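You operate a simulated robot arm through the tools that you are given. There is no shell and no other tool. Be economical: measure what you need, move in short steps, check, and stop when the job is done.

Carry out the task below with a simulated robot arm. There is one attempt and no reset: what you move stays moved.

JOB
Unblock the basin: run water to the line, plunge the waste free, let it drain.
Fine: tap off; the cup over the waste, five strokes or more; put the plunger back and watch the water go. Set down upright: basin plunger.

The check looks at the end state, three seconds after you hand in, the way a careful person would. Anything else that was tipped, shoved, dropped, spilled or broken makes it a failure.

ROBOT AND FRAMES
A 6-joint arm with a two-finger parallel gripper, fixed in place. Base frame: the origin is at the foot of the arm, x ahead of it, y to its left, z up; the work surface is at about z = 75.3. Readings come in cm, degrees, newtons and seconds.
With the tool pointing down near the work surface it reaches from about 22 to 64 cm from the base axis. Its first joint turns from -66.0 to 66.0 degrees. Payload 2.7 kg.
The tool frame sits at the grasp point between the pads (the TCP): z along the fingers, y along the line on which they close. The tips reach 2.3 cm beyond it. The gripper opens to 9.4 cm. The fingers are 3.8 cm wide and 1 cm thick; the gripper's body (5.4 by 9.6 cm) begins 3.9 cm behind the TCP.
Orientation is that of the tool frame in the base frame, as a unit quaternion [x, y, z, w]. With the fingers straight down and closing along the base's y, the tool's x points along the base's -x, its y along +y and its z along -z.

CONTROLS
- The arm moves only by the tool arm_command. Its argument "rows" is a list of rows, each a list of 7 numbers: the shift along the base's x, y, z in units of 100 mm (1.0 is 100 mm), then the turn, a rotation vector about the base's x, y, z in units of 60 degrees (1.0 is 60 degrees), then the gripper command, from -1 (fully open) to 1 (shut), values between in proportion. In form: [[dx, dy, dz, rx, ry, rz, hand], ...]. A call has 1 to 8 rows; each row is the pose to reach, as a shift and turn from the pose commanded when the call began. A call with a number of a shift or a turn outside -1 to 1 is refused whole. A row lasts 0.2 s, in which the tool goes at most 5 cm and 8.6 degrees; a call with a longer step from one row to the next is refused whole, and so is a gripper value outside its range. Where a pose cannot be reached the arm comes as near as it can. A force on the tool above 70 N (or 10 N above the force at the start of the call, whichever is more), or a blocked arm, ends the call early, and 0.2 s more pass. Each finger travels about 4.5 cm/s and halts on what it meets, pressing with about 42 N; the grip force reading is that of the motor and also rises with nothing between the fingers. The clock runs only during rows and for 0.2 s after the last one: add rows that repeat a pose to give the fingers time. It gives the time, the measured TCP pose, the force on the tool (base axes), the opening and the grip force at its end, in the units of the frame above (readings bear some noise), with the torque about the TCP (base axes, N m) and any sound that the robot's microphone picked up.
- Cameras (640 x 400 px; columns grow to the right, rows downward): "scene" is fixed at [8.92, -44.63, 140.13]; the picture's right is [0.63, -0.78, 0.00], its down [-0.45, -0.36, -0.82] and it looks along [0.64, 0.51, -0.58] (base axes); focal length 220 px, centre (320, 200). "wrist" rides on the gripper at [8.6, 1.6, -7.4] in the tool frame; the picture's right is [-0.18, 0.98, 0.00], its down [-0.58, -0.11, -0.81] and it looks along [-0.79, -0.15, 0.59] (tool axes); focal length 243 px, centre (320, 200). There is no depth. A picture from a camera that has moved, and an enlarged one, comes with that camera's place and axes in the base frame and with its lens.
- get_image(camera): a new picture of that camera. No time passes.
- zoom(camera, box): a new picture of the part [left, top, right, bottom] of that camera's present view, enlarged. No time passes.
- close_job(): hands the job in; it is judged then, once.

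Go step by step. Nothing tells you positions but the pictures and the camera data: compare them with the known pose of the tool, close in by small moves and look again before you grip or let go. The budget is 120 turns and 84 pictures, counting those below and the enlarged ones. Unless the task says otherwise, let go and move clear before handing in, and close with one line.

The tools are called after "Call:" by a JSON object that holds its "op" and its "data". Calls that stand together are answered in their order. arm_command: Moves the arm, as the interface text tells. Its arguments: {"type":"object","properties":{"rows":{"type":"array","items":{"type":"array","items":{"type":"number"}}}},"required":["rows"]} The other tools are called the same way: get_image (camera) takes a picture; zoom (camera, box) takes an enlarged picture of a part of a camera's view; close_job () hands the job in.

At the start:

```text
time: 0.0
ee_pos: [36.65, 6.7, 128.32]
tcp_rot: [0.0, 1.0, 0.0, 0.0]
wrist_force: [-0.1, -0.4, -0.5]
torque: [0.01, 0.02, 0.01]
width: 9.4
grasp_force: 0.0
```

scene: 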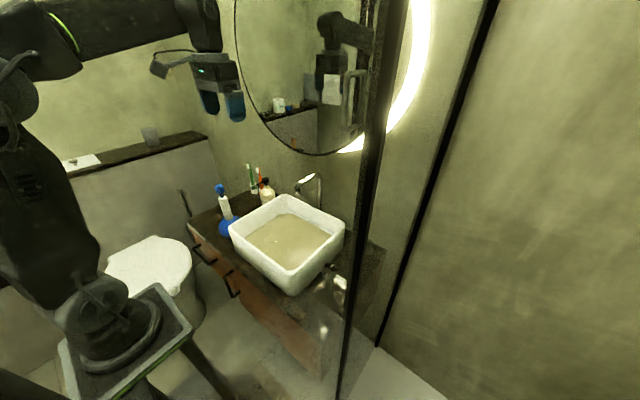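
wrist: 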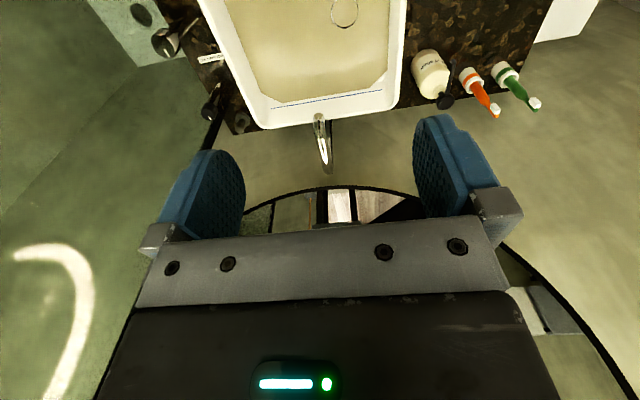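

I see a basin with water or a waste in it, a tap behind it, and a blue-headed plunger at the basin's near left. I'll enlarge the views to locate everything.

Call:
{"op": "zoom", "data": {"camera": "scene", "box": [180, 150, 360, 300]}}

Call:
{"op": "zoom", "data": {"camera": "wrist", "box": [130, 0, 560, 190]}}

```text
2.67 times, centred on (270, 225) of scene
camera zoom: at [8.92, -44.63, 140.13], right [0.63, -0.78, 0.0], down [-0.45, -0.36, -0.82], along [0.64, 0.51, -0.58], focal length 587 px, centre (453, 133)
```

zoom: 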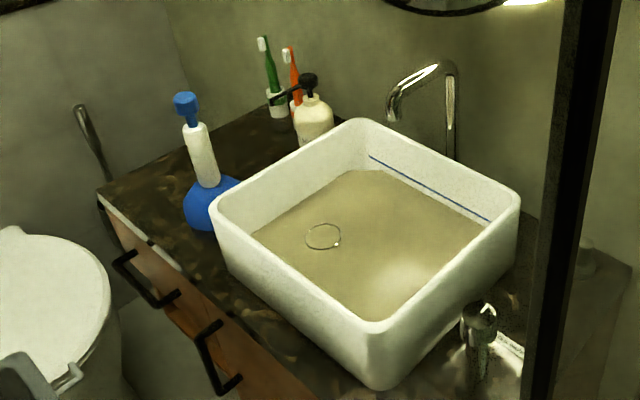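

```text
1.49 times, centred on (345, 95) of wrist
camera zoom: at [28.11, 8.37, 135.82], right [0.18, 0.98, 0.0], down [0.58, -0.11, 0.81], along [0.79, -0.15, -0.59], focal length 361 px, centre (283, 356)
```

zoom: 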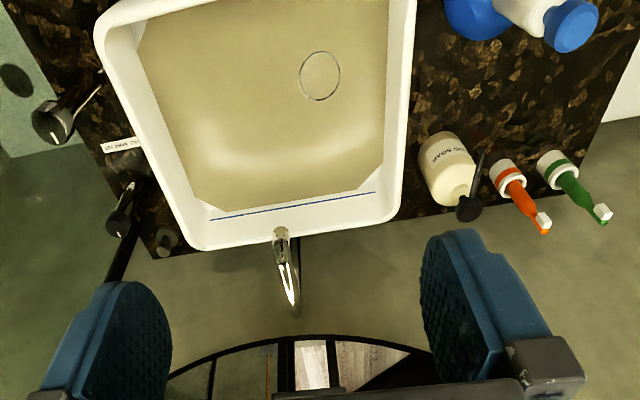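

There are two fittings on the counter to the right of the basin, with a label. I'll look at those closely.

Call:
{"op": "zoom", "data": {"camera": "wrist", "box": [130, 10, 260, 170]}}

Call:
{"op": "zoom", "data": {"camera": "scene", "box": [290, 240, 390, 310]}}

```text
2.50 times, centred on (195, 90) of wrist
camera zoom: at [28.11, 8.37, 135.82], right [0.18, 0.98, 0.0], down [0.58, -0.11, 0.81], along [0.79, -0.15, -0.59], focal length 606 px, centre (632, 475)
```

zoom: 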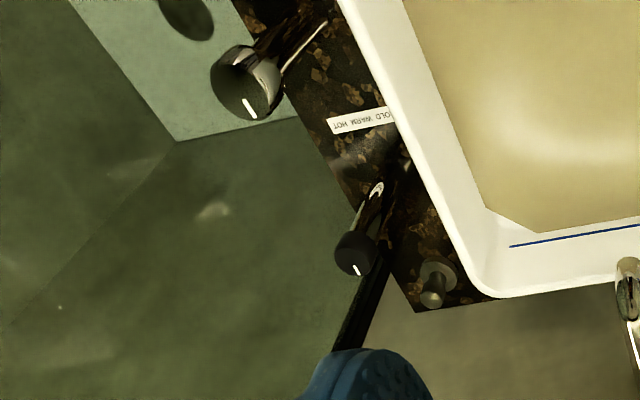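

```text
5.71 times, centred on (340, 275) of scene
camera zoom: at [8.92, -44.63, 140.13], right [0.63, -0.78, 0.0], down [-0.45, -0.36, -0.82], along [0.64, 0.51, -0.58], focal length 1258 px, centre (206, -229)
```

zoom: 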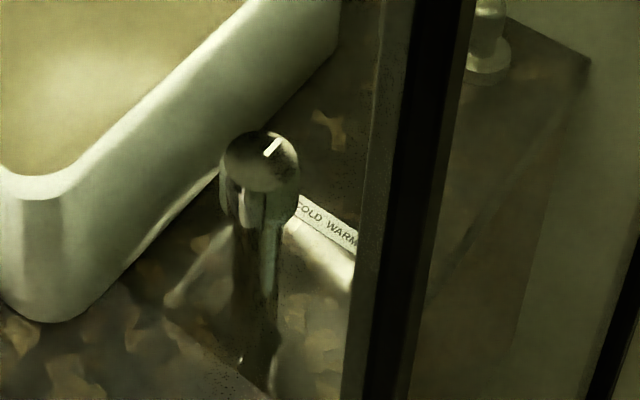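

By triangulation the basin spans about x 36–66, y −12 to 20, with its rim at z≈83.4. The waste is near (46, 10), the plunger near (41, 31) and the near knob at about (42, −22, 89). I'll turn the wrist camera toward the controls.

Call:
{"op": "arm_command", "data": {"rows": [[-0.2, 0, 0, 0, 0, -0.14, -1], [-0.4, 0, 0, 0, 0, -0.28, -1], [-0.6, 0, 0, 0, 0, -0.42, -1], [-0.6, 0, 0, 0, 0, -0.56, -1], [-0.6, 0, 0, 0, 0, -0.7, -1]]}}

Call:
{"op": "get_image", "data": {"camera": "wrist"}}

Call:
{"op": "get_image", "data": {"camera": "scene"}}

```text
time: 1.2
ee_pos: [30.76, 6.73, 128.4]
tcp_rot: [0.36, 0.933, 0.0, 0.001]
wrist_force: [0.9, 0.1, -0.2]
torque: [0.02, 0.0, -0.01]
width: 9.41
grasp_force: 0.0
```

```text
77 pictures are left
camera wrist: at [25.45, 13.81, 135.78], right [0.8, 0.6, 0.0], down [0.36, -0.47, 0.81], along [0.49, -0.64, -0.59], focal length 243 px, centre (320, 200)
```

wrist: 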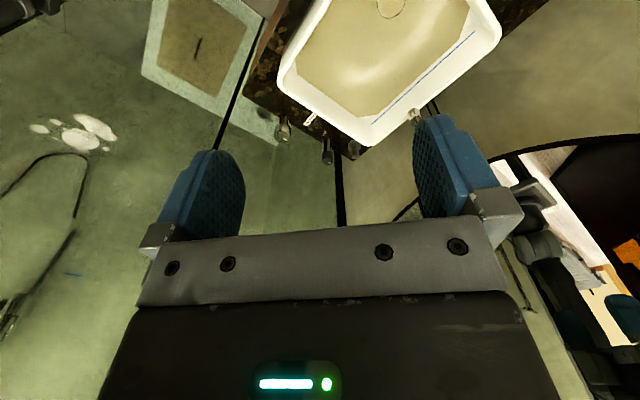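

```text
76 pictures are left
```

scene: 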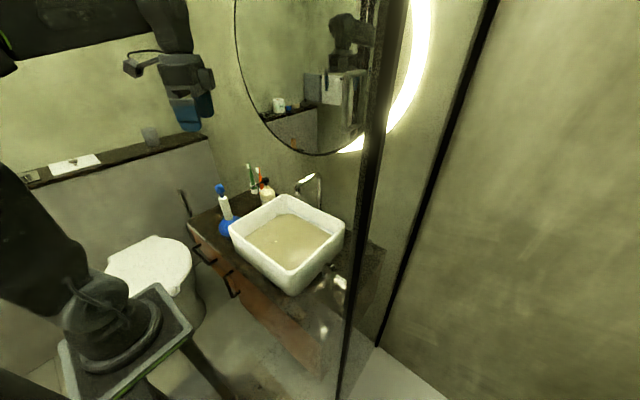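

The shower-screen post stands near (30, −35), so the glass runs at y≈−35, which I must keep clear of. I'll zoom in on the controls from here.

Call:
{"op": "zoom", "data": {"camera": "wrist", "box": [240, 60, 440, 180]}}

```text
3.20 times, centred on (340, 120) of wrist
camera zoom: at [25.45, 13.81, 135.78], right [0.8, 0.6, 0.0], down [0.36, -0.47, 0.81], along [0.49, -0.64, -0.59], focal length 776 px, centre (256, 456)
```

zoom: 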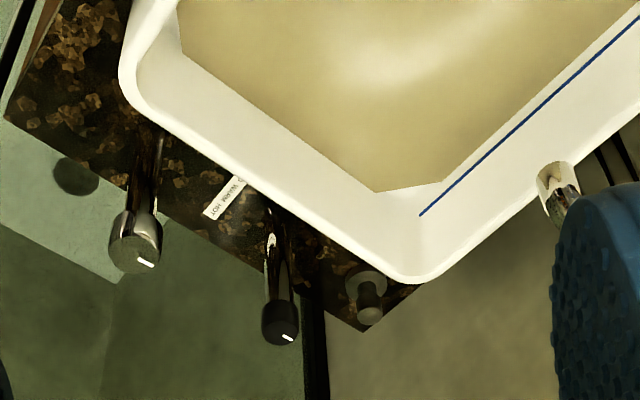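

Two upright knobs sit in a row on the counter: chrome near (41.5, −22), black near (55, −21.5), with a label between them and a small stub at the back. I'll bring the camera closer.

Call:
{"op": "arm_command", "data": {"rows": [[0.1, -0.2, -0.4, 0, 0, 0, -1], [0.2, -0.5, -0.7, 0, 0, 0, -1], [0.3, -0.8, -1.0, 0, 0, 0, -1]]}}

Call:
{"op": "arm_command", "data": {"rows": [[0.1, -0.2, -0.4, 0, 0, 0, -1], [0.1, -0.2, -0.8, 0, 0, 0, -1], [0.1, -0.2, -1.0, 0, 0, 0, -1]]}}

Call:
{"op": "get_image", "data": {"camera": "wrist"}}

```text
time: 2.0
ee_pos: [33.56, -1.5, 118.22]
tcp_rot: [0.359, 0.933, 0.0, 0.0]
wrist_force: [0.4, 0.4, -0.3]
torque: [0.0, 0.01, 0.01]
width: 9.4
grasp_force: 0.0
```

```text
time: 2.8
ee_pos: [34.8, -3.43, 108.33]
tcp_rot: [0.359, 0.933, 0.0, 0.0]
wrist_force: [1.0, -0.6, 0.8]
torque: [-0.01, 0.03, 0.0]
width: 9.37
grasp_force: 0.1
```

```text
74 pictures are left
camera wrist: at [29.55, 3.71, 115.85], right [0.79, 0.61, 0.0], down [0.36, -0.47, 0.81], along [0.49, -0.64, -0.59], focal length 243 px, centre (320, 200)
```

wrist: 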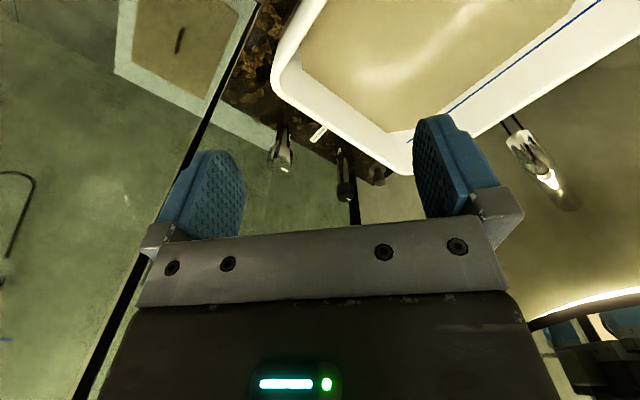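

Call:
{"op": "zoom", "data": {"camera": "wrist", "box": [240, 100, 400, 220]}}

```text
3.33 times, centred on (320, 160) of wrist
camera zoom: at [29.55, 3.71, 115.85], right [0.79, 0.61, 0.0], down [0.36, -0.47, 0.81], along [0.49, -0.64, -0.59], focal length 809 px, centre (320, 333)
```

zoom: 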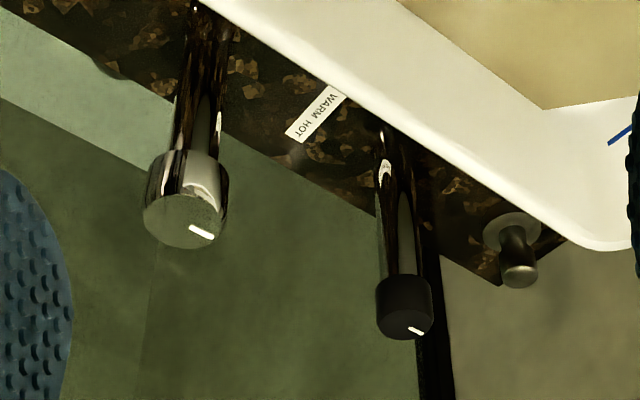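

The chrome knob's top is at about (41.7, −22.5, 88.8), ~4 cm wide, and the black one's at about (53.7, −20.8, 89.7), ~3 cm wide. Both marks point to +x. I'll go above the chrome one first.

Call:
{"op": "arm_command", "data": {"rows": [[0.2, -0.4, 0, 0, 0, 0, -1], [0.4, -0.7, 0, 0, 0, 0, -1], [0.5, -1.0, 0, 0, 0, 0, -1]]}}

Call:
{"op": "arm_command", "data": {"rows": [[0.1, -0.4, -0.2, 0, 0, 0, -1], [0.19, -0.9, -0.5, 0, 0, 0, -1], [0.19, -0.9, -0.9, 0, 0, 0, -1]]}}

Call:
{"op": "get_image", "data": {"camera": "wrist"}}

Call:
{"op": "zoom", "data": {"camera": "scene", "box": [260, 180, 420, 300]}}

```text
time: 3.6
ee_pos: [39.67, -13.49, 108.4]
tcp_rot: [0.358, 0.934, 0.001, 0.0]
wrist_force: [0.2, -0.7, -0.4]
torque: [0.01, 0.02, 0.0]
width: 9.42
grasp_force: 0.1
```

```text
refused: row 2 steps farther than a row can; nothing moved
```

```text
72 pictures are left
camera wrist: at [34.57, -6.32, 115.89], right [0.79, 0.61, 0.0], down [0.36, -0.47, 0.81], along [0.49, -0.64, -0.59], focal length 243 px, centre (320, 200)
```

wrist: 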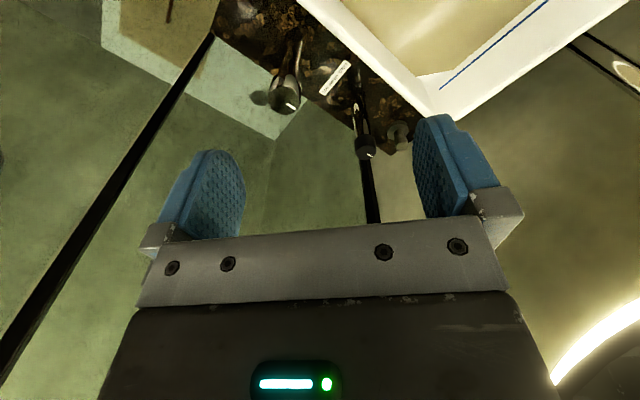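

```text
3.33 times, centred on (340, 240) of scene
camera zoom: at [8.93, -44.63, 140.13], right [0.63, -0.78, 0.0], down [-0.45, -0.36, -0.82], along [0.64, 0.51, -0.58], focal length 734 px, centre (253, 67)
```

zoom: 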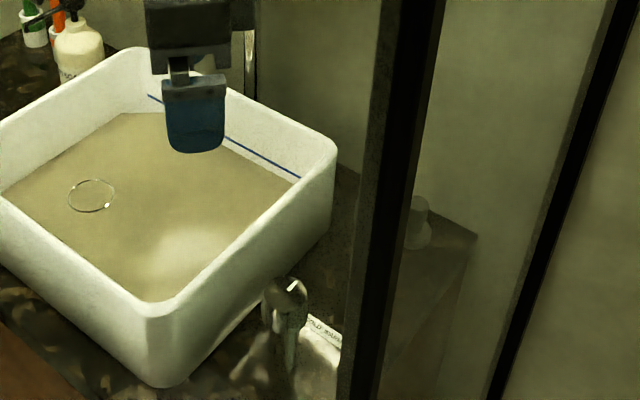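

The chrome knob is confirmed at (41.6, −22.6), z≈88.8. I'm moving over it.

Call:
{"op": "arm_command", "data": {"rows": [[0.1, -0.4, -0.1, 0, 0, 0, -1], [0.19, -0.8, -0.2, 0, 0, 0, -1], [0.19, -0.9, -0.6, 0, 0, 0, -1], [0.19, -0.9, -1.0, 0, 0, 0, -1]]}}

Call:
{"op": "get_image", "data": {"camera": "wrist"}}

Call:
{"op": "zoom", "data": {"camera": "scene", "box": [260, 180, 420, 300]}}

```text
time: 4.6
ee_pos: [41.42, -22.2, 98.34]
tcp_rot: [0.358, 0.934, 0.0, 0.001]
wrist_force: [0.2, -0.4, 0.3]
torque: [0.03, 0.01, 0.03]
width: 9.41
grasp_force: 0.0
```

```text
70 pictures are left
camera wrist: at [36.17, -15.18, 105.9], right [0.79, 0.61, 0.0], down [0.36, -0.47, 0.81], along [0.49, -0.64, -0.59], focal length 243 px, centre (320, 200)
```

wrist: 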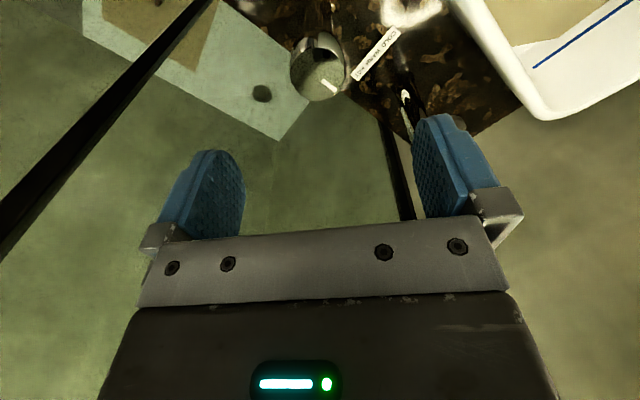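

```text
3.33 times, centred on (340, 240) of scene
camera zoom: at [8.92, -44.64, 140.13], right [0.63, -0.78, 0.0], down [-0.45, -0.36, -0.82], along [0.64, 0.51, -0.58], focal length 734 px, centre (253, 67)
```

zoom: 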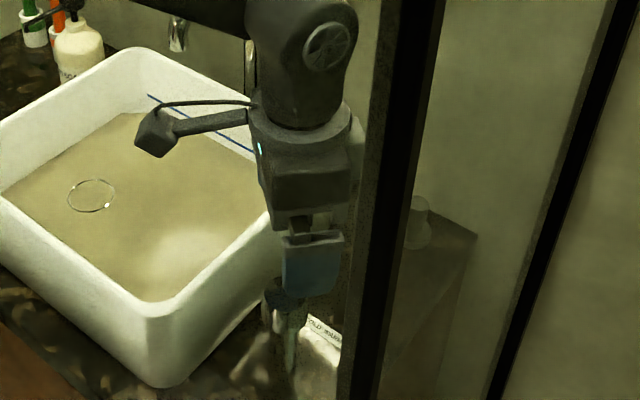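

The knob is centred between the fingers, so I'll descend and close on it.

Call:
{"op": "arm_command", "data": {"rows": [[0.01, -0.01, -0.3, 0, 0, 0, -1], [0.01, -0.01, -0.6, 0, 0, 0, -1], [0.01, -0.01, -0.8, 0, 0, 0, -1], [0.01, -0.01, -1.0, 0, 0, 0, -1]]}}

Call:
{"op": "arm_command", "data": {"rows": [[0, 0, -0.04, 0, 0, 0, -1], [0, 0, -0.04, 0, 0, 0, 0.3], [0, 0, -0.04, 0, 0, 0, 0.3], [0, 0, -0.04, 0, 0, 0, 0.3], [0, 0, -0.04, 0, 0, 0, 0.3], [0, 0, -0.04, 0, 0, 0, 0.3]]}}

```text
time: 5.6
ee_pos: [41.53, -22.22, 88.24]
tcp_rot: [0.358, 0.934, 0.0, 0.0]
wrist_force: [-0.4, -0.6, 0.2]
torque: [-0.01, 0.01, -0.01]
width: 9.39
grasp_force: 0.2
```

```text
time: 7.0
ee_pos: [41.53, -22.48, 87.9]
tcp_rot: [0.358, 0.934, -0.001, 0.0]
wrist_force: [-8.9, -16.1, -1.1]
torque: [0.09, -0.25, 0.14]
width: 3.88
grasp_force: 45.2
```

I have the knob gripped at 3.88 cm. I'll turn it counter-clockwise about 43° and listen for water.

Call:
{"op": "arm_command", "data": {"rows": [[-0.01, -0.03, 0, 0, 0, 0.07, 0.3], [-0.01, -0.03, 0, 0, 0, 0.21, 0.3], [-0.01, -0.03, 0, 0, 0, 0.35, 0.3], [-0.01, -0.03, 0, 0, 0, 0.49, 0.3], [-0.01, -0.03, 0, 0, 0, 0.63, 0.3], [-0.01, -0.03, 0, 0, 0, 0.7, 0.3]]}}

Call:
{"op": "get_image", "data": {"camera": "scene"}}

```text
time: 8.4
ee_pos: [41.61, -22.09, 88.02]
tcp_rot: [-0.001, 1.0, 0.004, -0.002]
wrist_force: [-7.1, 62.6, 15.3]
torque: [-0.88, 0.0, -0.35]
width: 3.86
grasp_force: 45.1
```

```text
68 pictures are left
```

scene: 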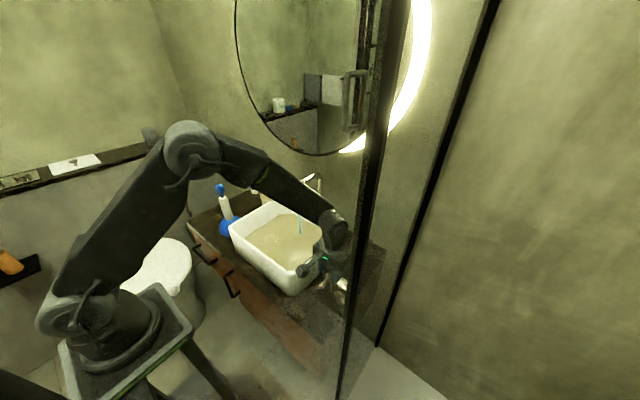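

There looks to be a thin stream falling from the spout, so chrome is the flow. The side force of 63 N means I'm pulling off-axis, so I'll relax that and zoom in on the stream.

Call:
{"op": "arm_command", "data": {"rows": [[0, 0.04, 0, 0, 0, 0, 0.3]]}}

Call:
{"op": "zoom", "data": {"camera": "scene", "box": [210, 160, 370, 300]}}

```text
time: 8.8
ee_pos: [41.58, -22.01, 87.95]
tcp_rot: [-0.002, 1.0, 0.001, -0.001]
wrist_force: [1.2, 41.8, 9.6]
torque: [-0.42, 0.95, -0.26]
width: 3.86
grasp_force: 45.4
```

```text
2.86 times, centred on (290, 230) of scene
camera zoom: at [8.92, -44.53, 140.17], right [0.63, -0.78, 0.0], down [-0.45, -0.36, -0.82], along [0.64, 0.51, -0.58], focal length 629 px, centre (406, 114)
```

zoom: 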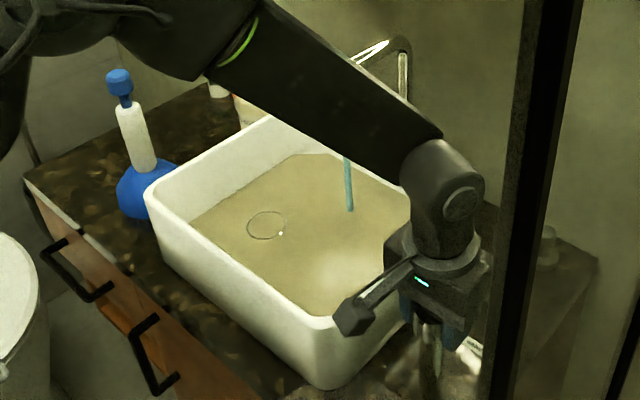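

Water is running, so chrome is the flow knob. I'll relax the side load, hold the knob and watch the level.

Call:
{"op": "arm_command", "data": {"rows": [[0, 0.06, -0.01, 0, 0, 0, 0.3], [0, 0.06, -0.01, 0, 0, 0, 0.3], [0, 0.06, -0.01, 0, 0, 0, 0.3], [0, 0.06, -0.01, 0, 0, 0, 0.3], [0, 0.06, -0.01, 0, 0, 0, 0.3]]}}

Call:
{"op": "zoom", "data": {"camera": "scene", "box": [210, 160, 370, 300]}}

```text
time: 10.0
ee_pos: [41.53, -22.01, 87.99]
tcp_rot: [0.0, 1.0, -0.003, 0.003]
wrist_force: [11.7, -25.2, 0.8]
torque: [0.62, -0.42, 0.16]
width: 3.86
grasp_force: 45.5
```

```text
2.86 times, centred on (290, 230) of scene
camera zoom: at [8.95, -44.7, 140.11], right [0.63, -0.78, 0.0], down [-0.45, -0.36, -0.82], along [0.64, 0.51, -0.58], focal length 629 px, centre (406, 114)
```

zoom: 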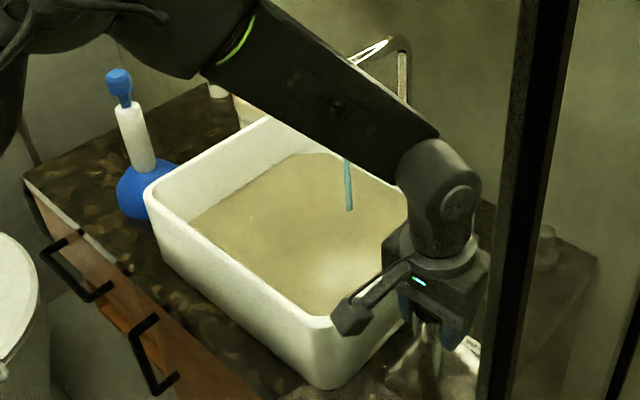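

The waste ring has vanished under cloudy water, so the level is rising. I'll wait another couple of seconds.

Call:
{"op": "arm_command", "data": {"rows": [[0, -0.02, 0, 0, 0, 0, 0.3], [0, -0.02, 0, 0, 0, 0, 0.3], [0, -0.02, 0, 0, 0, 0, 0.3], [0, -0.02, 0, 0, 0, 0, 0.3], [0, -0.02, 0, 0, 0, 0, 0.3], [0, -0.02, 0, 0, 0, 0, 0.3], [0, -0.02, 0, 0, 0, 0, 0.3], [0, -0.02, 0, 0, 0, 0, 0.3]]}}

Call:
{"op": "zoom", "data": {"camera": "scene", "box": [210, 160, 370, 300]}}

```text
time: 11.8
ee_pos: [41.63, -21.89, 87.91]
tcp_rot: [0.0, 1.0, -0.001, 0.002]
wrist_force: [4.4, -14.3, 18.4]
torque: [0.74, -0.94, 0.08]
width: 3.85
grasp_force: 45.2
```

```text
2.86 times, centred on (290, 230) of scene
camera zoom: at [8.91, -44.66, 140.12], right [0.63, -0.78, 0.0], down [-0.45, -0.36, -0.82], along [0.64, 0.51, -0.58], focal length 629 px, centre (406, 114)
```

zoom: 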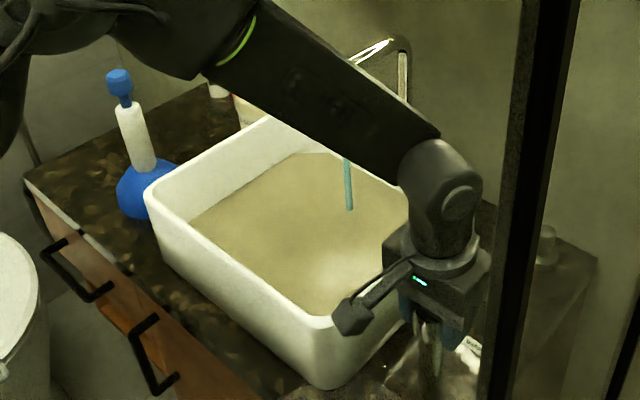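

The level rises slowly. I'll open the tap a further 30° and keep watching.

Call:
{"op": "arm_command", "data": {"rows": [[0, 0, 0, 0, 0, 0.14, 0.3], [0, 0, 0, 0, 0, 0.28, 0.3], [0, 0, 0, 0, 0, 0.42, 0.3], [0, 0, 0, 0, 0, 0.5, 0.3], [0, 0, 0, 0, 0, 0.5, 0.3], [0, 0, 0, 0, 0, 0.5, 0.3], [0, 0, 0, 0, 0, 0.5, 0.3], [0, 0, 0, 0, 0, 0.5, 0.3]]}}

Call:
{"op": "zoom", "data": {"camera": "scene", "box": [210, 160, 370, 300]}}

```text
time: 13.6
ee_pos: [41.52, -21.7, 87.89]
tcp_rot: [-0.26, 0.966, 0.0, 0.0]
wrist_force: [-3.9, 35.1, 29.0]
torque: [-0.05, -0.2, -0.2]
width: 3.84
grasp_force: 45.0
```

```text
2.86 times, centred on (290, 230) of scene
camera zoom: at [8.88, -44.53, 140.17], right [0.63, -0.78, 0.0], down [-0.45, -0.36, -0.82], along [0.64, 0.51, -0.58], focal length 629 px, centre (406, 114)
```

zoom: 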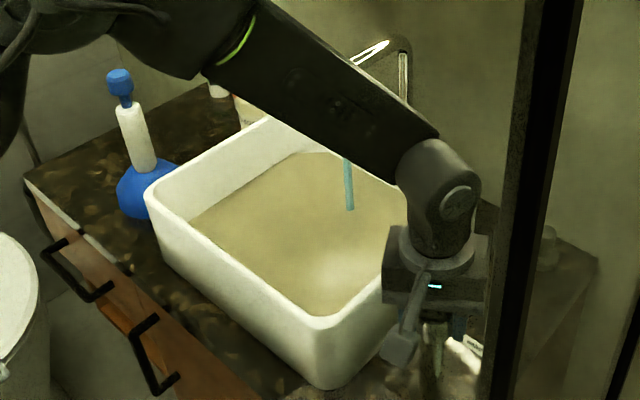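

The stream is a bit stronger. I'll relieve the forces and keep filling.

Call:
{"op": "arm_command", "data": {"rows": [[0, 0.03, 0.02, 0, 0, 0, 0.3], [0, 0.03, 0.02, 0, 0, 0, 0.3], [0, 0.03, 0.02, 0, 0, 0, 0.3], [0, 0.03, 0.02, 0, 0, 0, 0.3], [0, 0.03, 0.02, 0, 0, 0, 0.3], [0, 0.03, 0.02, 0, 0, 0, 0.3], [0, 0.03, 0.02, 0, 0, 0, 0.3], [0, 0.03, 0.02, 0, 0, 0, 0.3]]}}

Call:
{"op": "arm_command", "data": {"rows": [[0, 0, 0, 0, 0, 0, 0.3], [0, 0, 0, 0, 0, 0, 0.3], [0, 0, 0, 0, 0, 0, 0.3], [0, 0, 0, 0, 0, 0, 0.3], [0, 0, 0, 0, 0, 0, 0.3], [0, 0, 0, 0, 0, 0, 0.3], [0, 0, 0, 0, 0, 0, 0.3], [0, 0, 0, 0, 0, 0, 0.3]]}}

Call:
{"op": "zoom", "data": {"camera": "scene", "box": [210, 160, 370, 300]}}

```text
time: 15.4
ee_pos: [41.52, -21.83, 88.05]
tcp_rot: [-0.26, 0.966, 0.0, -0.001]
wrist_force: [0.3, -7.6, -25.0]
torque: [-0.1, -1.04, 0.06]
width: 3.85
grasp_force: 45.2
```

```text
time: 17.2
ee_pos: [41.57, -21.69, 87.94]
tcp_rot: [-0.259, 0.966, 0.001, -0.001]
wrist_force: [-6.0, -17.5, -27.4]
torque: [-0.41, -0.54, 0.08]
width: 3.86
grasp_force: 44.8
```

```text
2.86 times, centred on (290, 230) of scene
camera zoom: at [8.95, -44.69, 140.11], right [0.63, -0.78, 0.0], down [-0.45, -0.36, -0.82], along [0.64, 0.51, -0.58], focal length 629 px, centre (406, 114)
```

zoom: 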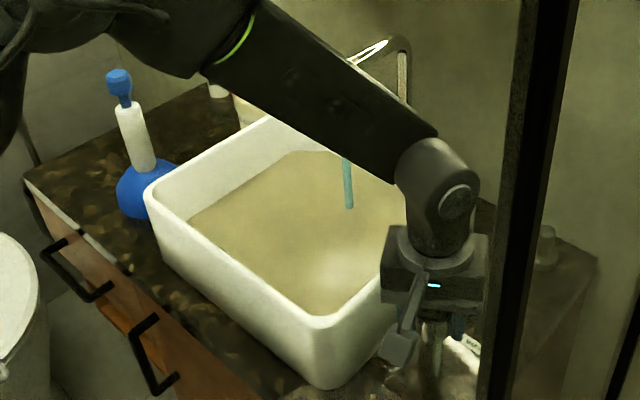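

It's rising slowly. I'll release the knob (gripped at yaw +30°), back off so the line is visible, and keep filling meanwhile.

Call:
{"op": "arm_command", "data": {"rows": [[0, 0, 0, 0, 0, 0, -1], [0, 0, 0, 0, 0, 0, -1], [0, 0, 0, 0, 0, 0, -1], [0, 0, 0, 0, 0, 0, -1], [0, 0, 0.3, 0, 0, 0, -1], [0, 0, 0.7, 0, 0, 0, -1], [0, 0, 1.0, 0, 0, 0, -1]]}}

Call:
{"op": "arm_command", "data": {"rows": [[-0.1, 0.2, 0.4, 0, 0, -0.1, -1], [-0.2, 0.4, 0.8, 0, 0, -0.2, -1], [-0.4, 0.7, 1.0, 0, 0, -0.3, -1], [-0.6, 1.0, 1.0, 0, 0, -0.4, -1]]}}

Call:
{"op": "arm_command", "data": {"rows": [[-0.1, 0.4, 0.2, 0, 0, -0.1, -1], [-0.2, 0.8, 0.4, 0, 0, -0.1, -1], [-0.2, 1.0, 0.6, 0, 0, -0.1, -1]]}}

Call:
{"op": "get_image", "data": {"camera": "wrist"}}

Call:
{"op": "zoom", "data": {"camera": "scene", "box": [210, 160, 370, 300]}}

```text
time: 18.8
ee_pos: [41.45, -21.38, 98.08]
tcp_rot: [-0.259, 0.966, 0.0, 0.001]
wrist_force: [0.7, -0.2, 0.2]
torque: [0.01, -0.04, 0.0]
width: 9.41
grasp_force: 0.0
```

```text
time: 19.8
ee_pos: [35.63, -11.33, 107.95]
tcp_rot: [-0.052, 0.999, 0.0, 0.0]
wrist_force: [-1.3, -0.2, 0.3]
torque: [0.03, 0.01, -0.01]
width: 9.41
grasp_force: 0.1
```

```text
time: 20.6
ee_pos: [33.71, -1.46, 113.76]
tcp_rot: [0.0, 1.0, 0.0, -0.001]
wrist_force: [-0.3, -1.1, 0.0]
torque: [0.0, -0.04, -0.01]
width: 9.41
grasp_force: 0.0
```

```text
62 pictures are left
camera wrist: at [25.16, 0.32, 121.31], right [0.18, 0.98, 0.0], down [0.58, -0.11, 0.81], along [0.79, -0.15, -0.59], focal length 243 px, centre (320, 200)
```

wrist: 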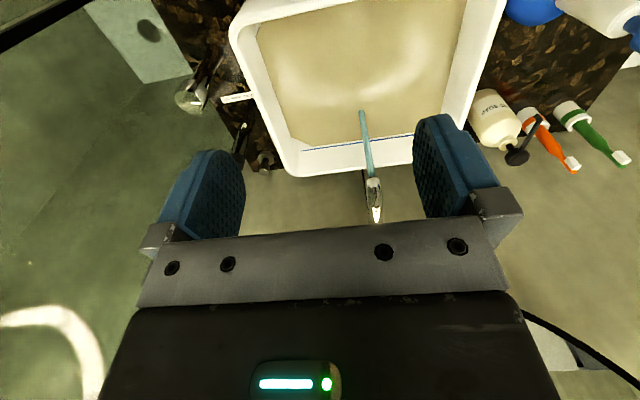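

```text
2.86 times, centred on (290, 230) of scene
camera zoom: at [8.92, -44.64, 140.13], right [0.63, -0.78, 0.0], down [-0.45, -0.36, -0.82], along [0.64, 0.51, -0.58], focal length 629 px, centre (406, 114)
```

zoom: 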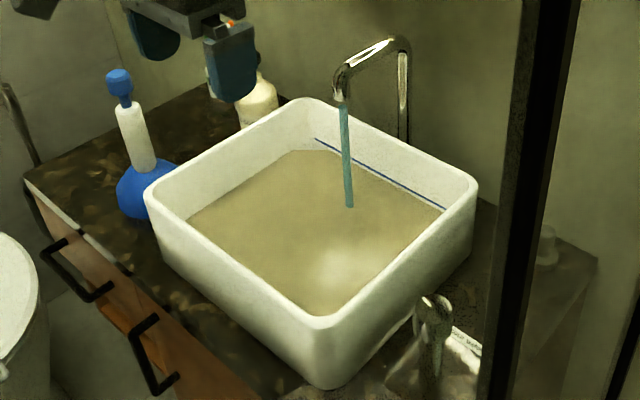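

The water's back edge is already close to the line. I'll take an enlarged look.

Call:
{"op": "zoom", "data": {"camera": "scene", "box": [275, 185, 345, 240]}}

Call:
{"op": "zoom", "data": {"camera": "wrist", "box": [270, 100, 430, 190]}}

```text
7.27 times, centred on (310, 212) of scene
camera zoom: at [8.92, -44.64, 140.13], right [0.63, -0.78, 0.0], down [-0.45, -0.36, -0.82], along [0.64, 0.51, -0.58], focal length 1602 px, centre (393, 109)
```

zoom: 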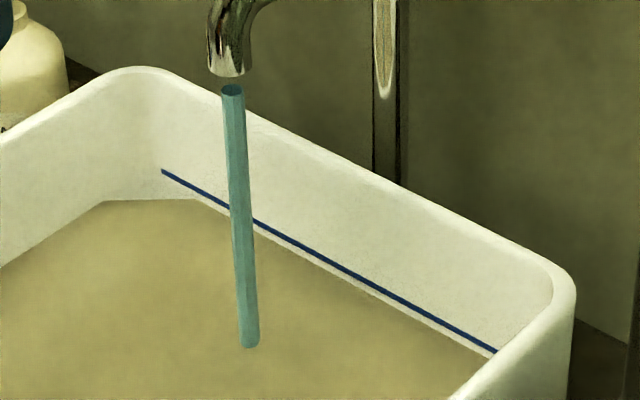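

```text
4.00 times, centred on (350, 145) of wrist
camera zoom: at [25.16, 0.32, 121.31], right [0.18, 0.98, 0.0], down [0.58, -0.11, 0.81], along [0.79, -0.15, -0.59], focal length 970 px, centre (200, 420)
```

zoom: 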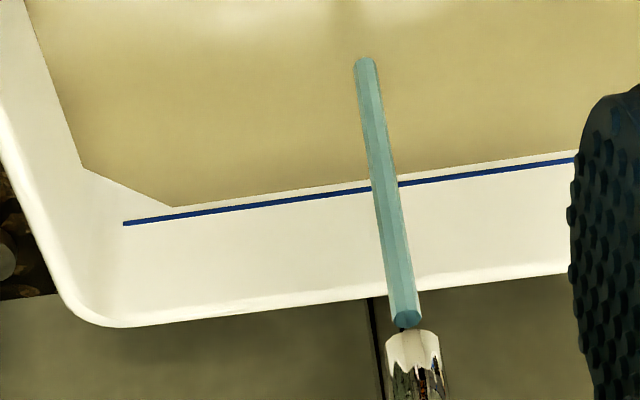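

About 3–4 s of fill remain, so I'll return now and regrip the tap knob.

Call:
{"op": "arm_command", "data": {"rows": [[0.2, -0.25, -0.25, 0, 0, 0.13, -1], [0.4, -0.5, -0.5, 0, 0, 0.26, -1], [0.6, -0.75, -0.75, 0, 0, 0.39, -1], [0.785, -1.0, -1.0, 0, 0, 0.5, -1]]}}

Call:
{"op": "arm_command", "data": {"rows": [[0, -0.4, -0.2, 0, 0, 0, -1], [0, -0.8, -0.4, 0, 0, 0, -1], [0, -1.0, -0.6, 0, 0, 0, -0.7]]}}

Call:
{"op": "arm_command", "data": {"rows": [[0, -0.05, -0.35, 0, 0, 0, -0.6], [0, -0.05, -0.7, 0, 0, 0, -0.6], [0, -0.05, -0.98, 0, 0, 0, -0.6], [0, -0.05, -0.98, 0, 0, 0, 0.3], [0, -0.05, -0.98, 0, 0, 0, 0.3], [0, -0.05, -0.98, 0, 0, 0, 0.3]]}}

```text
time: 21.6
ee_pos: [41.49, -11.71, 103.69]
tcp_rot: [-0.26, 0.966, -0.001, 0.0]
wrist_force: [-0.2, -0.4, 0.1]
torque: [0.0, -0.02, 0.02]
width: 9.39
grasp_force: 0.1
```

```text
time: 22.4
ee_pos: [41.12, -21.93, 97.84]
tcp_rot: [-0.259, 0.966, 0.0, -0.001]
wrist_force: [0.3, -0.7, 0.1]
torque: [-0.03, -0.01, -0.04]
width: 7.99
grasp_force: 0.0
```

```text
time: 23.8
ee_pos: [41.21, -22.15, 88.23]
tcp_rot: [-0.258, 0.966, 0.001, -0.002]
wrist_force: [-7.2, 18.3, 1.9]
torque: [-0.29, 0.21, -0.04]
width: 4.16
grasp_force: 10.1
```

The grip is closing on the knob. I'll turn it clockwise to shut the tap.

Call:
{"op": "arm_command", "data": {"rows": [[0.01, 0.01, 0, 0, 0, 0, 0.3], [0.02, 0.01, 0, 0, 0, -0.14, 0.3], [0.02, 0.0, 0, 0, 0, -0.28, 0.3], [0.02, 0.0, 0, 0, 0, -0.42, 0.3], [0.02, -0.0, 0, 0, 0, -0.56, 0.3], [0.02, -0.0, 0, 0, 0, -0.7, 0.3], [0.02, -0.0, 0, 0, 0, -0.84, 0.3], [0.02, -0.0, 0, 0, 0, -0.98, 0.3]]}}

Call:
{"op": "zoom", "data": {"camera": "scene", "box": [210, 160, 370, 300]}}

```text
time: 25.6
ee_pos: [41.69, -22.43, 88.28]
tcp_rot: [0.25, 0.968, -0.002, 0.002]
wrist_force: [3.7, -3.5, -6.9]
torque: [0.55, -0.27, 0.01]
width: 3.97
grasp_force: 45.2
```

```text
2.86 times, centred on (290, 230) of scene
camera zoom: at [8.94, -44.65, 140.13], right [0.63, -0.78, 0.0], down [-0.45, -0.36, -0.82], along [0.64, 0.51, -0.58], focal length 629 px, centre (406, 114)
```

zoom: 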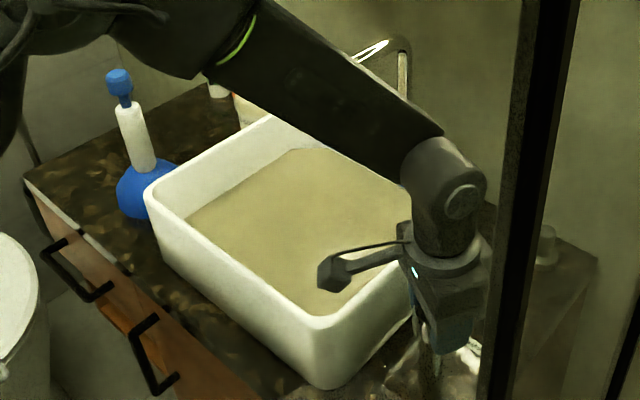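

The stream has stopped. I'll turn the last ~14° back to the original closed mark, then release, go up and check.

Call:
{"op": "arm_command", "data": {"rows": [[0, 0, 0, 0, 0, -0.12, 0.3], [0, 0, 0, 0, 0, -0.23, 0.3], [0, 0, 0, 0, 0, -0.23, 0.3]]}}

Call:
{"op": "arm_command", "data": {"rows": [[0, 0, 0, 0, 0, 0, -1], [0, 0, 0, 0, 0, 0, -1], [0, 0, 0, 0, 0, 0, -1], [0, 0, 0, 0, 0, 0, -1], [0, 0, 0.3, 0, 0, 0, -1], [0, 0, 0.7, 0, 0, 0, -1], [0, 0, 1.0, 0, 0, 0, -1]]}}

Call:
{"op": "get_image", "data": {"camera": "wrist"}}

Call:
{"op": "arm_command", "data": {"rows": [[-0.1, 0.2, 0.4, 0, 0, 0.1, -1], [-0.2, 0.5, 0.7, 0, 0, 0.2, -1], [-0.4, 0.8, 1.0, 0, 0, 0.3, -1], [-0.6, 1.0, 1.0, 0, 0, 0.4, -1]]}}

Call:
{"op": "arm_command", "data": {"rows": [[-0.1, 0.4, 0.2, 0, 0, 0.1, -1], [-0.2, 0.8, 0.4, 0, 0, 0.2, -1], [-0.2, 1.0, 0.6, 0, 0, 0.3, -1]]}}

Call:
{"op": "zoom", "data": {"camera": "scene", "box": [275, 185, 345, 240]}}

Call:
{"op": "get_image", "data": {"camera": "wrist"}}

```text
time: 26.4
ee_pos: [41.55, -22.2, 88.14]
tcp_rot: [0.364, 0.931, -0.002, 0.001]
wrist_force: [-9.9, -19.1, 5.3]
torque: [-0.09, 0.02, 0.12]
width: 4.22
grasp_force: 10.5
```

```text
time: 28.0
ee_pos: [41.57, -22.11, 98.17]
tcp_rot: [0.363, 0.932, 0.0, -0.001]
wrist_force: [-1.0, 0.5, 0.0]
torque: [0.01, 0.05, 0.01]
width: 9.42
grasp_force: 0.0
```

```text
57 pictures are left
camera wrist: at [36.36, -14.94, 105.69], right [0.8, 0.6, 0.0], down [0.35, -0.47, 0.81], along [0.48, -0.65, -0.59], focal length 243 px, centre (320, 200)
```

wrist: 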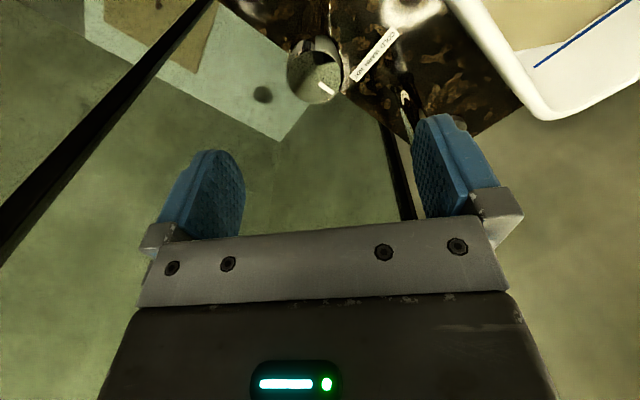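

```text
time: 29.0
ee_pos: [35.47, -12.16, 108.27]
tcp_rot: [0.161, 0.987, 0.0, 0.0]
wrist_force: [-0.2, 0.2, -0.1]
torque: [0.02, 0.0, 0.03]
width: 9.4
grasp_force: 0.1
```

```text
time: 29.8
ee_pos: [33.72, -2.07, 114.39]
tcp_rot: [0.004, 1.0, -0.001, 0.0]
wrist_force: [-0.1, -0.1, 0.3]
torque: [0.02, -0.02, -0.01]
width: 9.4
grasp_force: 0.2
```

```text
7.27 times, centred on (310, 212) of scene
camera zoom: at [8.92, -44.63, 140.13], right [0.63, -0.78, 0.0], down [-0.45, -0.36, -0.82], along [0.64, 0.51, -0.58], focal length 1602 px, centre (393, 109)
```

zoom: 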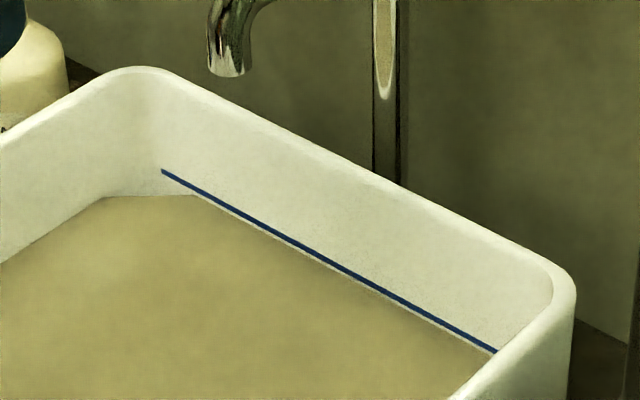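

```text
55 pictures are left
camera wrist: at [25.19, -0.31, 121.71], right [0.19, 0.98, 0.0], down [0.58, -0.11, 0.81], along [0.79, -0.16, -0.59], focal length 243 px, centre (320, 200)
```

wrist: 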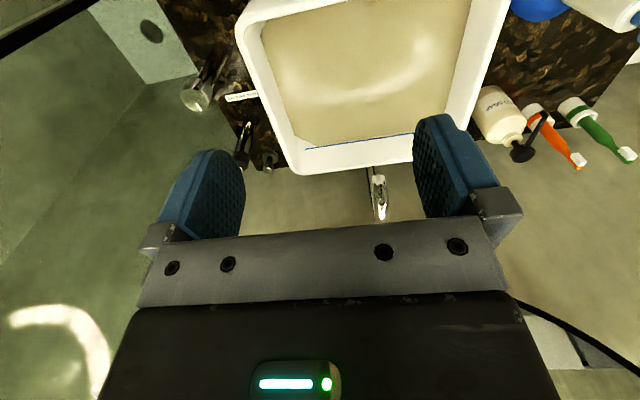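

The tap is off and the level is just under the line. I'll measure the gap precisely.

Call:
{"op": "zoom", "data": {"camera": "wrist", "box": [290, 120, 370, 165]}}

Call:
{"op": "zoom", "data": {"camera": "scene", "box": [300, 205, 334, 229]}}

```text
8.00 times, centred on (330, 142) of wrist
camera zoom: at [25.19, -0.31, 121.71], right [0.19, 0.98, 0.0], down [0.58, -0.11, 0.81], along [0.79, -0.16, -0.59], focal length 1941 px, centre (240, 660)
```

zoom: 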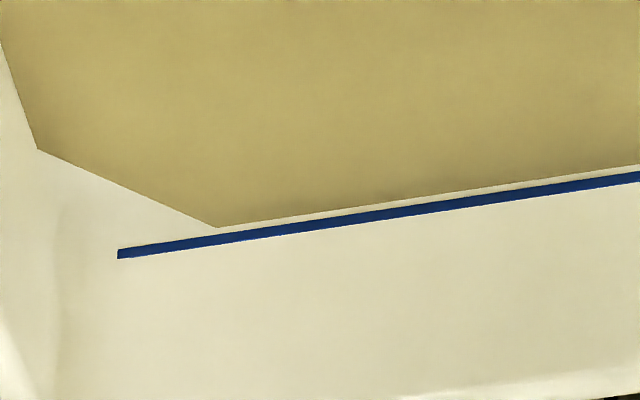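

```text
16.00 times, centred on (317, 217) of scene
camera zoom: at [8.92, -44.63, 140.13], right [0.63, -0.78, 0.0], down [-0.45, -0.36, -0.82], along [0.64, 0.51, -0.58], focal length 3523 px, centre (368, -72)
```

zoom: 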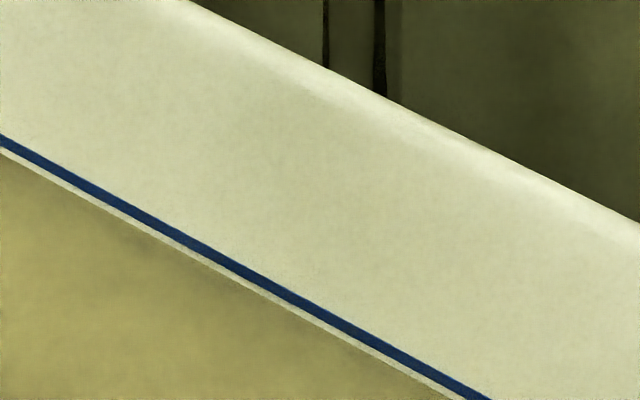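

The level is ~3 mm below the line, so I'll top it up briefly. I'm returning to the knob at the closed-grip yaw.

Call:
{"op": "arm_command", "data": {"rows": [[0.2, -0.25, -0.25, 0, 0, -0.13, -1], [0.4, -0.5, -0.5, 0, 0, -0.26, -1], [0.6, -0.75, -0.75, 0, 0, -0.39, -1], [0.78, -1.0, -1.0, 0, 0, -0.53, -1], [0.78, -1.0, -1.0, 0, 0, -0.67, -1]]}}

Call:
{"op": "arm_command", "data": {"rows": [[0, -0.4, -0.2, 0, 0, -0.03, -1], [0, -0.8, -0.4, 0, 0, -0.03, -1], [0, -1.0, -0.65, 0, 0, -0.03, -1]]}}

Call:
{"op": "get_image", "data": {"camera": "wrist"}}

```text
time: 31.0
ee_pos: [41.44, -12.19, 104.24]
tcp_rot: [0.35, 0.937, 0.0, -0.001]
wrist_force: [-0.1, -0.1, -0.2]
torque: [0.0, 0.0, -0.02]
width: 9.37
grasp_force: 0.0
```

```text
time: 31.8
ee_pos: [41.35, -22.31, 97.75]
tcp_rot: [0.363, 0.932, 0.0, 0.001]
wrist_force: [-0.1, 0.2, -0.2]
torque: [-0.01, -0.02, 0.0]
width: 9.42
grasp_force: 0.2
```

```text
52 pictures are left
camera wrist: at [36.28, -15.11, 105.15], right [0.8, 0.6, 0.0], down [0.35, -0.47, 0.81], along [0.48, -0.65, -0.59], focal length 243 px, centre (320, 200)
```

wrist: 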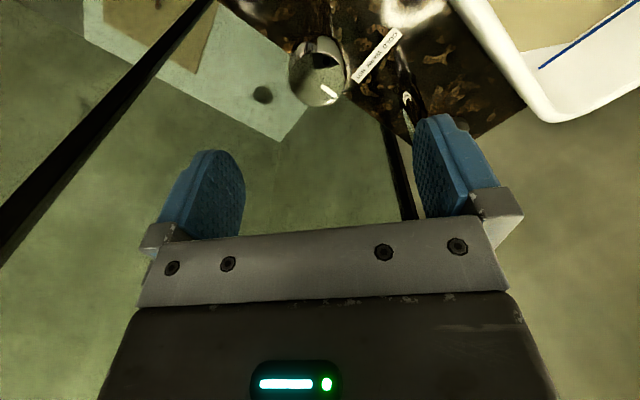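

The gripper is aligned. I'll descend and grip.

Call:
{"op": "arm_command", "data": {"rows": [[0.02, 0.01, -0.35, 0, 0, 0, -1], [0.02, 0.01, -0.7, 0, 0, 0, -1], [0.02, 0.01, -0.97, 0, 0, 0, -1], [0.02, 0.01, -0.97, 0, 0, 0, 0.3], [0.02, 0.01, -0.97, 0, 0, 0, 0.3], [0.02, 0.01, -0.97, 0, 0, 0, 0.3], [0.02, 0.01, -0.97, 0, 0, 0, 0.3], [0.02, 0.01, -0.97, 0, 0, 0, 0.3]]}}

Call:
{"op": "arm_command", "data": {"rows": [[0, 0, 0, 0, 0, 0.14, 0.3], [0, 0, 0, 0, 0, 0.28, 0.3], [0, 0, 0, 0, 0, 0.42, 0.3], [0, 0, 0, 0, 0, 0.56, 0.3], [0, 0.01, 0, 0, 0, 0.7, 0.3], [0, 0.02, 0, 0, 0, 0.84, 0.3], [0, 0.03, 0, 0, 0, 0.98, 0.3]]}}

```text
time: 33.6
ee_pos: [41.53, -22.13, 88.02]
tcp_rot: [0.363, 0.932, -0.001, -0.001]
wrist_force: [-12.1, -23.0, -4.0]
torque: [0.14, -0.29, 0.17]
width: 4.33
grasp_force: 12.4
```

```text
time: 35.2
ee_pos: [41.61, -21.78, 88.08]
tcp_rot: [-0.142, 0.99, -0.001, 0.002]
wrist_force: [-6.1, -14.3, 4.5]
torque: [0.71, -0.62, 0.05]
width: 3.91
grasp_force: 44.6
```

The tap is open about 59°. I'll hold briefly and check.

Call:
{"op": "arm_command", "data": {"rows": [[0, 0, 0, 0, 0, 0, 0.3], [0, 0, 0, 0, 0, 0, 0.3], [0, 0, 0, 0, 0, 0, 0.3], [0, 0, 0, 0, 0, 0, 0.3], [0, 0, 0, 0, 0, 0, 0.3], [0, 0, 0, 0, 0, 0, 0.3], [0, 0, 0, 0, 0, 0, 0.3], [0, 0, 0, 0, 0, 0, 0.3]]}}

Call:
{"op": "arm_command", "data": {"rows": [[0, 0, 0, 0, 0, 0, 0.3], [0, 0, 0, 0, 0, 0, 0.3], [0, 0, 0, 0, 0, 0, 0.3], [0, 0, 0, 0, 0, 0, 0.3], [0, 0, 0, 0, 0, 0, 0.3], [0, 0, 0, 0, 0, 0, 0.3], [0, 0, 0, 0, 0, 0, 0.3]]}}

Call:
{"op": "zoom", "data": {"camera": "scene", "box": [210, 160, 370, 300]}}

```text
time: 37.0
ee_pos: [41.63, -21.8, 88.02]
tcp_rot: [-0.141, 0.99, 0.0, 0.0]
wrist_force: [-4.1, -13.7, 11.0]
torque: [0.4, -0.11, 0.06]
width: 3.92
grasp_force: 44.9
```

```text
time: 38.6
ee_pos: [41.7, -21.78, 88.06]
tcp_rot: [-0.142, 0.99, -0.001, 0.0]
wrist_force: [-1.6, -14.1, 15.3]
torque: [0.19, 0.34, 0.07]
width: 3.9
grasp_force: 44.7
```

```text
2.86 times, centred on (290, 230) of scene
camera zoom: at [8.9, -44.66, 140.13], right [0.63, -0.78, 0.0], down [-0.45, -0.36, -0.82], along [0.64, 0.51, -0.58], focal length 629 px, centre (406, 114)
```

zoom: 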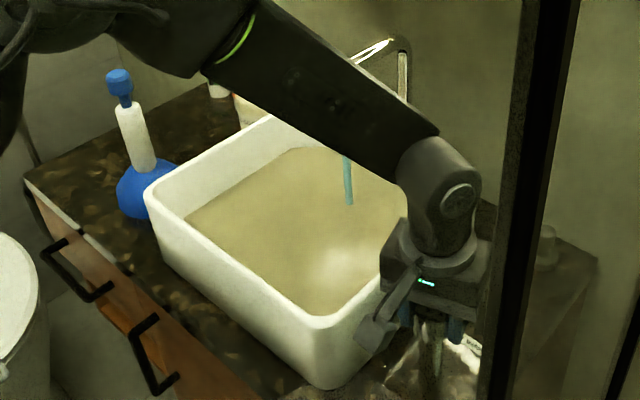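

That's enough, so I'll shut the tap again, release and back off to check.

Call:
{"op": "arm_command", "data": {"rows": [[0, 0, 0, 0, 0, -0.14, 0.3], [0, 0, 0, 0, 0, -0.28, 0.3], [0, 0, 0, 0, 0, -0.42, 0.3], [0, -0.01, 0, 0, 0, -0.56, 0.3], [0, -0.02, 0, 0, 0, -0.7, 0.3], [0, -0.03, 0, 0, 0, -0.84, 0.3], [0, -0.03, 0, 0, 0, -0.98, 0.3], [0, -0.03, 0, 0, 0, -1.0, 0.3]]}}

Call:
{"op": "arm_command", "data": {"rows": [[0, 0, 0, 0, 0, 0, -1], [0, 0, 0, 0, 0, 0, -1], [0, 0, 0, 0, 0, 0, -1], [0, 0, 0, 0, 0, 0, -1], [0, 0, 0.3, 0, 0, 0, -1], [0, 0, 0.7, 0, 0, 0, -1], [0, 0, 1.0, 0, 0, 0, -1]]}}

Call:
{"op": "arm_command", "data": {"rows": [[-0.1, 0.2, 0.4, 0, 0, 0.1, -1], [-0.2, 0.5, 0.7, 0, 0, 0.2, -1], [-0.4, 0.8, 1.0, 0, 0, 0.3, -1], [-0.6, 1.0, 1.0, 0, 0, 0.4, -1]]}}

Call:
{"op": "arm_command", "data": {"rows": [[-0.1, 0.4, 0.2, 0, 0, 0.1, -1], [-0.2, 0.8, 0.4, 0, 0, 0.2, -1], [-0.2, 1.0, 0.6, 0, 0, 0.3, -1]]}}

Call:
{"op": "zoom", "data": {"camera": "scene", "box": [275, 185, 345, 240]}}

Call:
{"op": "zoom", "data": {"camera": "wrist", "box": [290, 120, 370, 165]}}

```text
time: 40.4
ee_pos: [41.39, -22.28, 88.06]
tcp_rot: [0.375, 0.927, -0.002, -0.001]
wrist_force: [-11.2, -34.2, 5.3]
torque: [0.06, -1.34, 0.17]
width: 3.86
grasp_force: 44.7
```

```text
time: 42.0
ee_pos: [41.53, -22.05, 98.05]
tcp_rot: [0.374, 0.928, 0.0, 0.001]
wrist_force: [0.4, -0.3, 0.2]
torque: [0.04, 0.0, 0.0]
width: 9.4
grasp_force: 0.0
```

```text
time: 43.0
ee_pos: [35.61, -11.85, 108.13]
tcp_rot: [0.172, 0.985, 0.0, 0.0]
wrist_force: [-0.3, 0.3, 0.7]
torque: [0.03, -0.01, 0.01]
width: 9.41
grasp_force: 0.2
```

```text
time: 43.8
ee_pos: [33.59, -1.96, 113.8]
tcp_rot: [0.015, 1.0, -0.001, -0.001]
wrist_force: [-0.1, -1.2, 0.8]
torque: [0.03, -0.01, 0.0]
width: 9.38
grasp_force: 0.0
```

```text
7.27 times, centred on (310, 212) of scene
camera zoom: at [8.92, -44.63, 140.13], right [0.63, -0.78, 0.0], down [-0.45, -0.36, -0.82], along [0.64, 0.51, -0.58], focal length 1602 px, centre (393, 109)
```

zoom: 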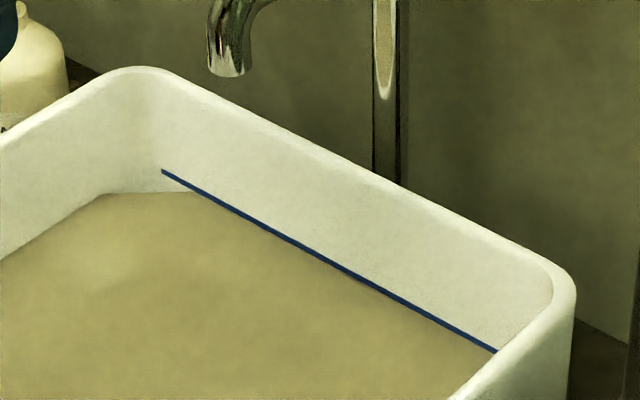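

```text
8.00 times, centred on (330, 142) of wrist
camera zoom: at [25.07, 0.0, 121.45], right [0.21, 0.98, 0.0], down [0.58, -0.13, 0.81], along [0.79, -0.17, -0.59], focal length 1941 px, centre (240, 660)
```

zoom: 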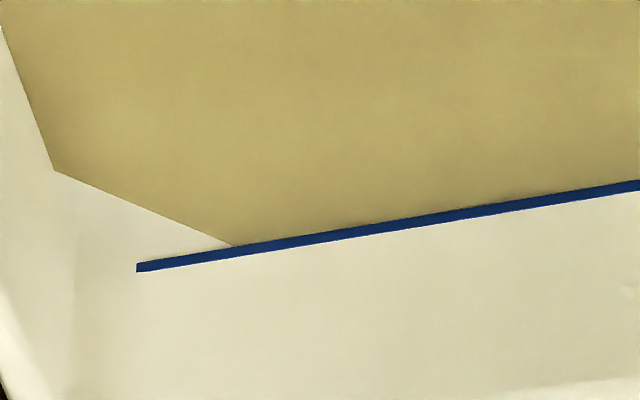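

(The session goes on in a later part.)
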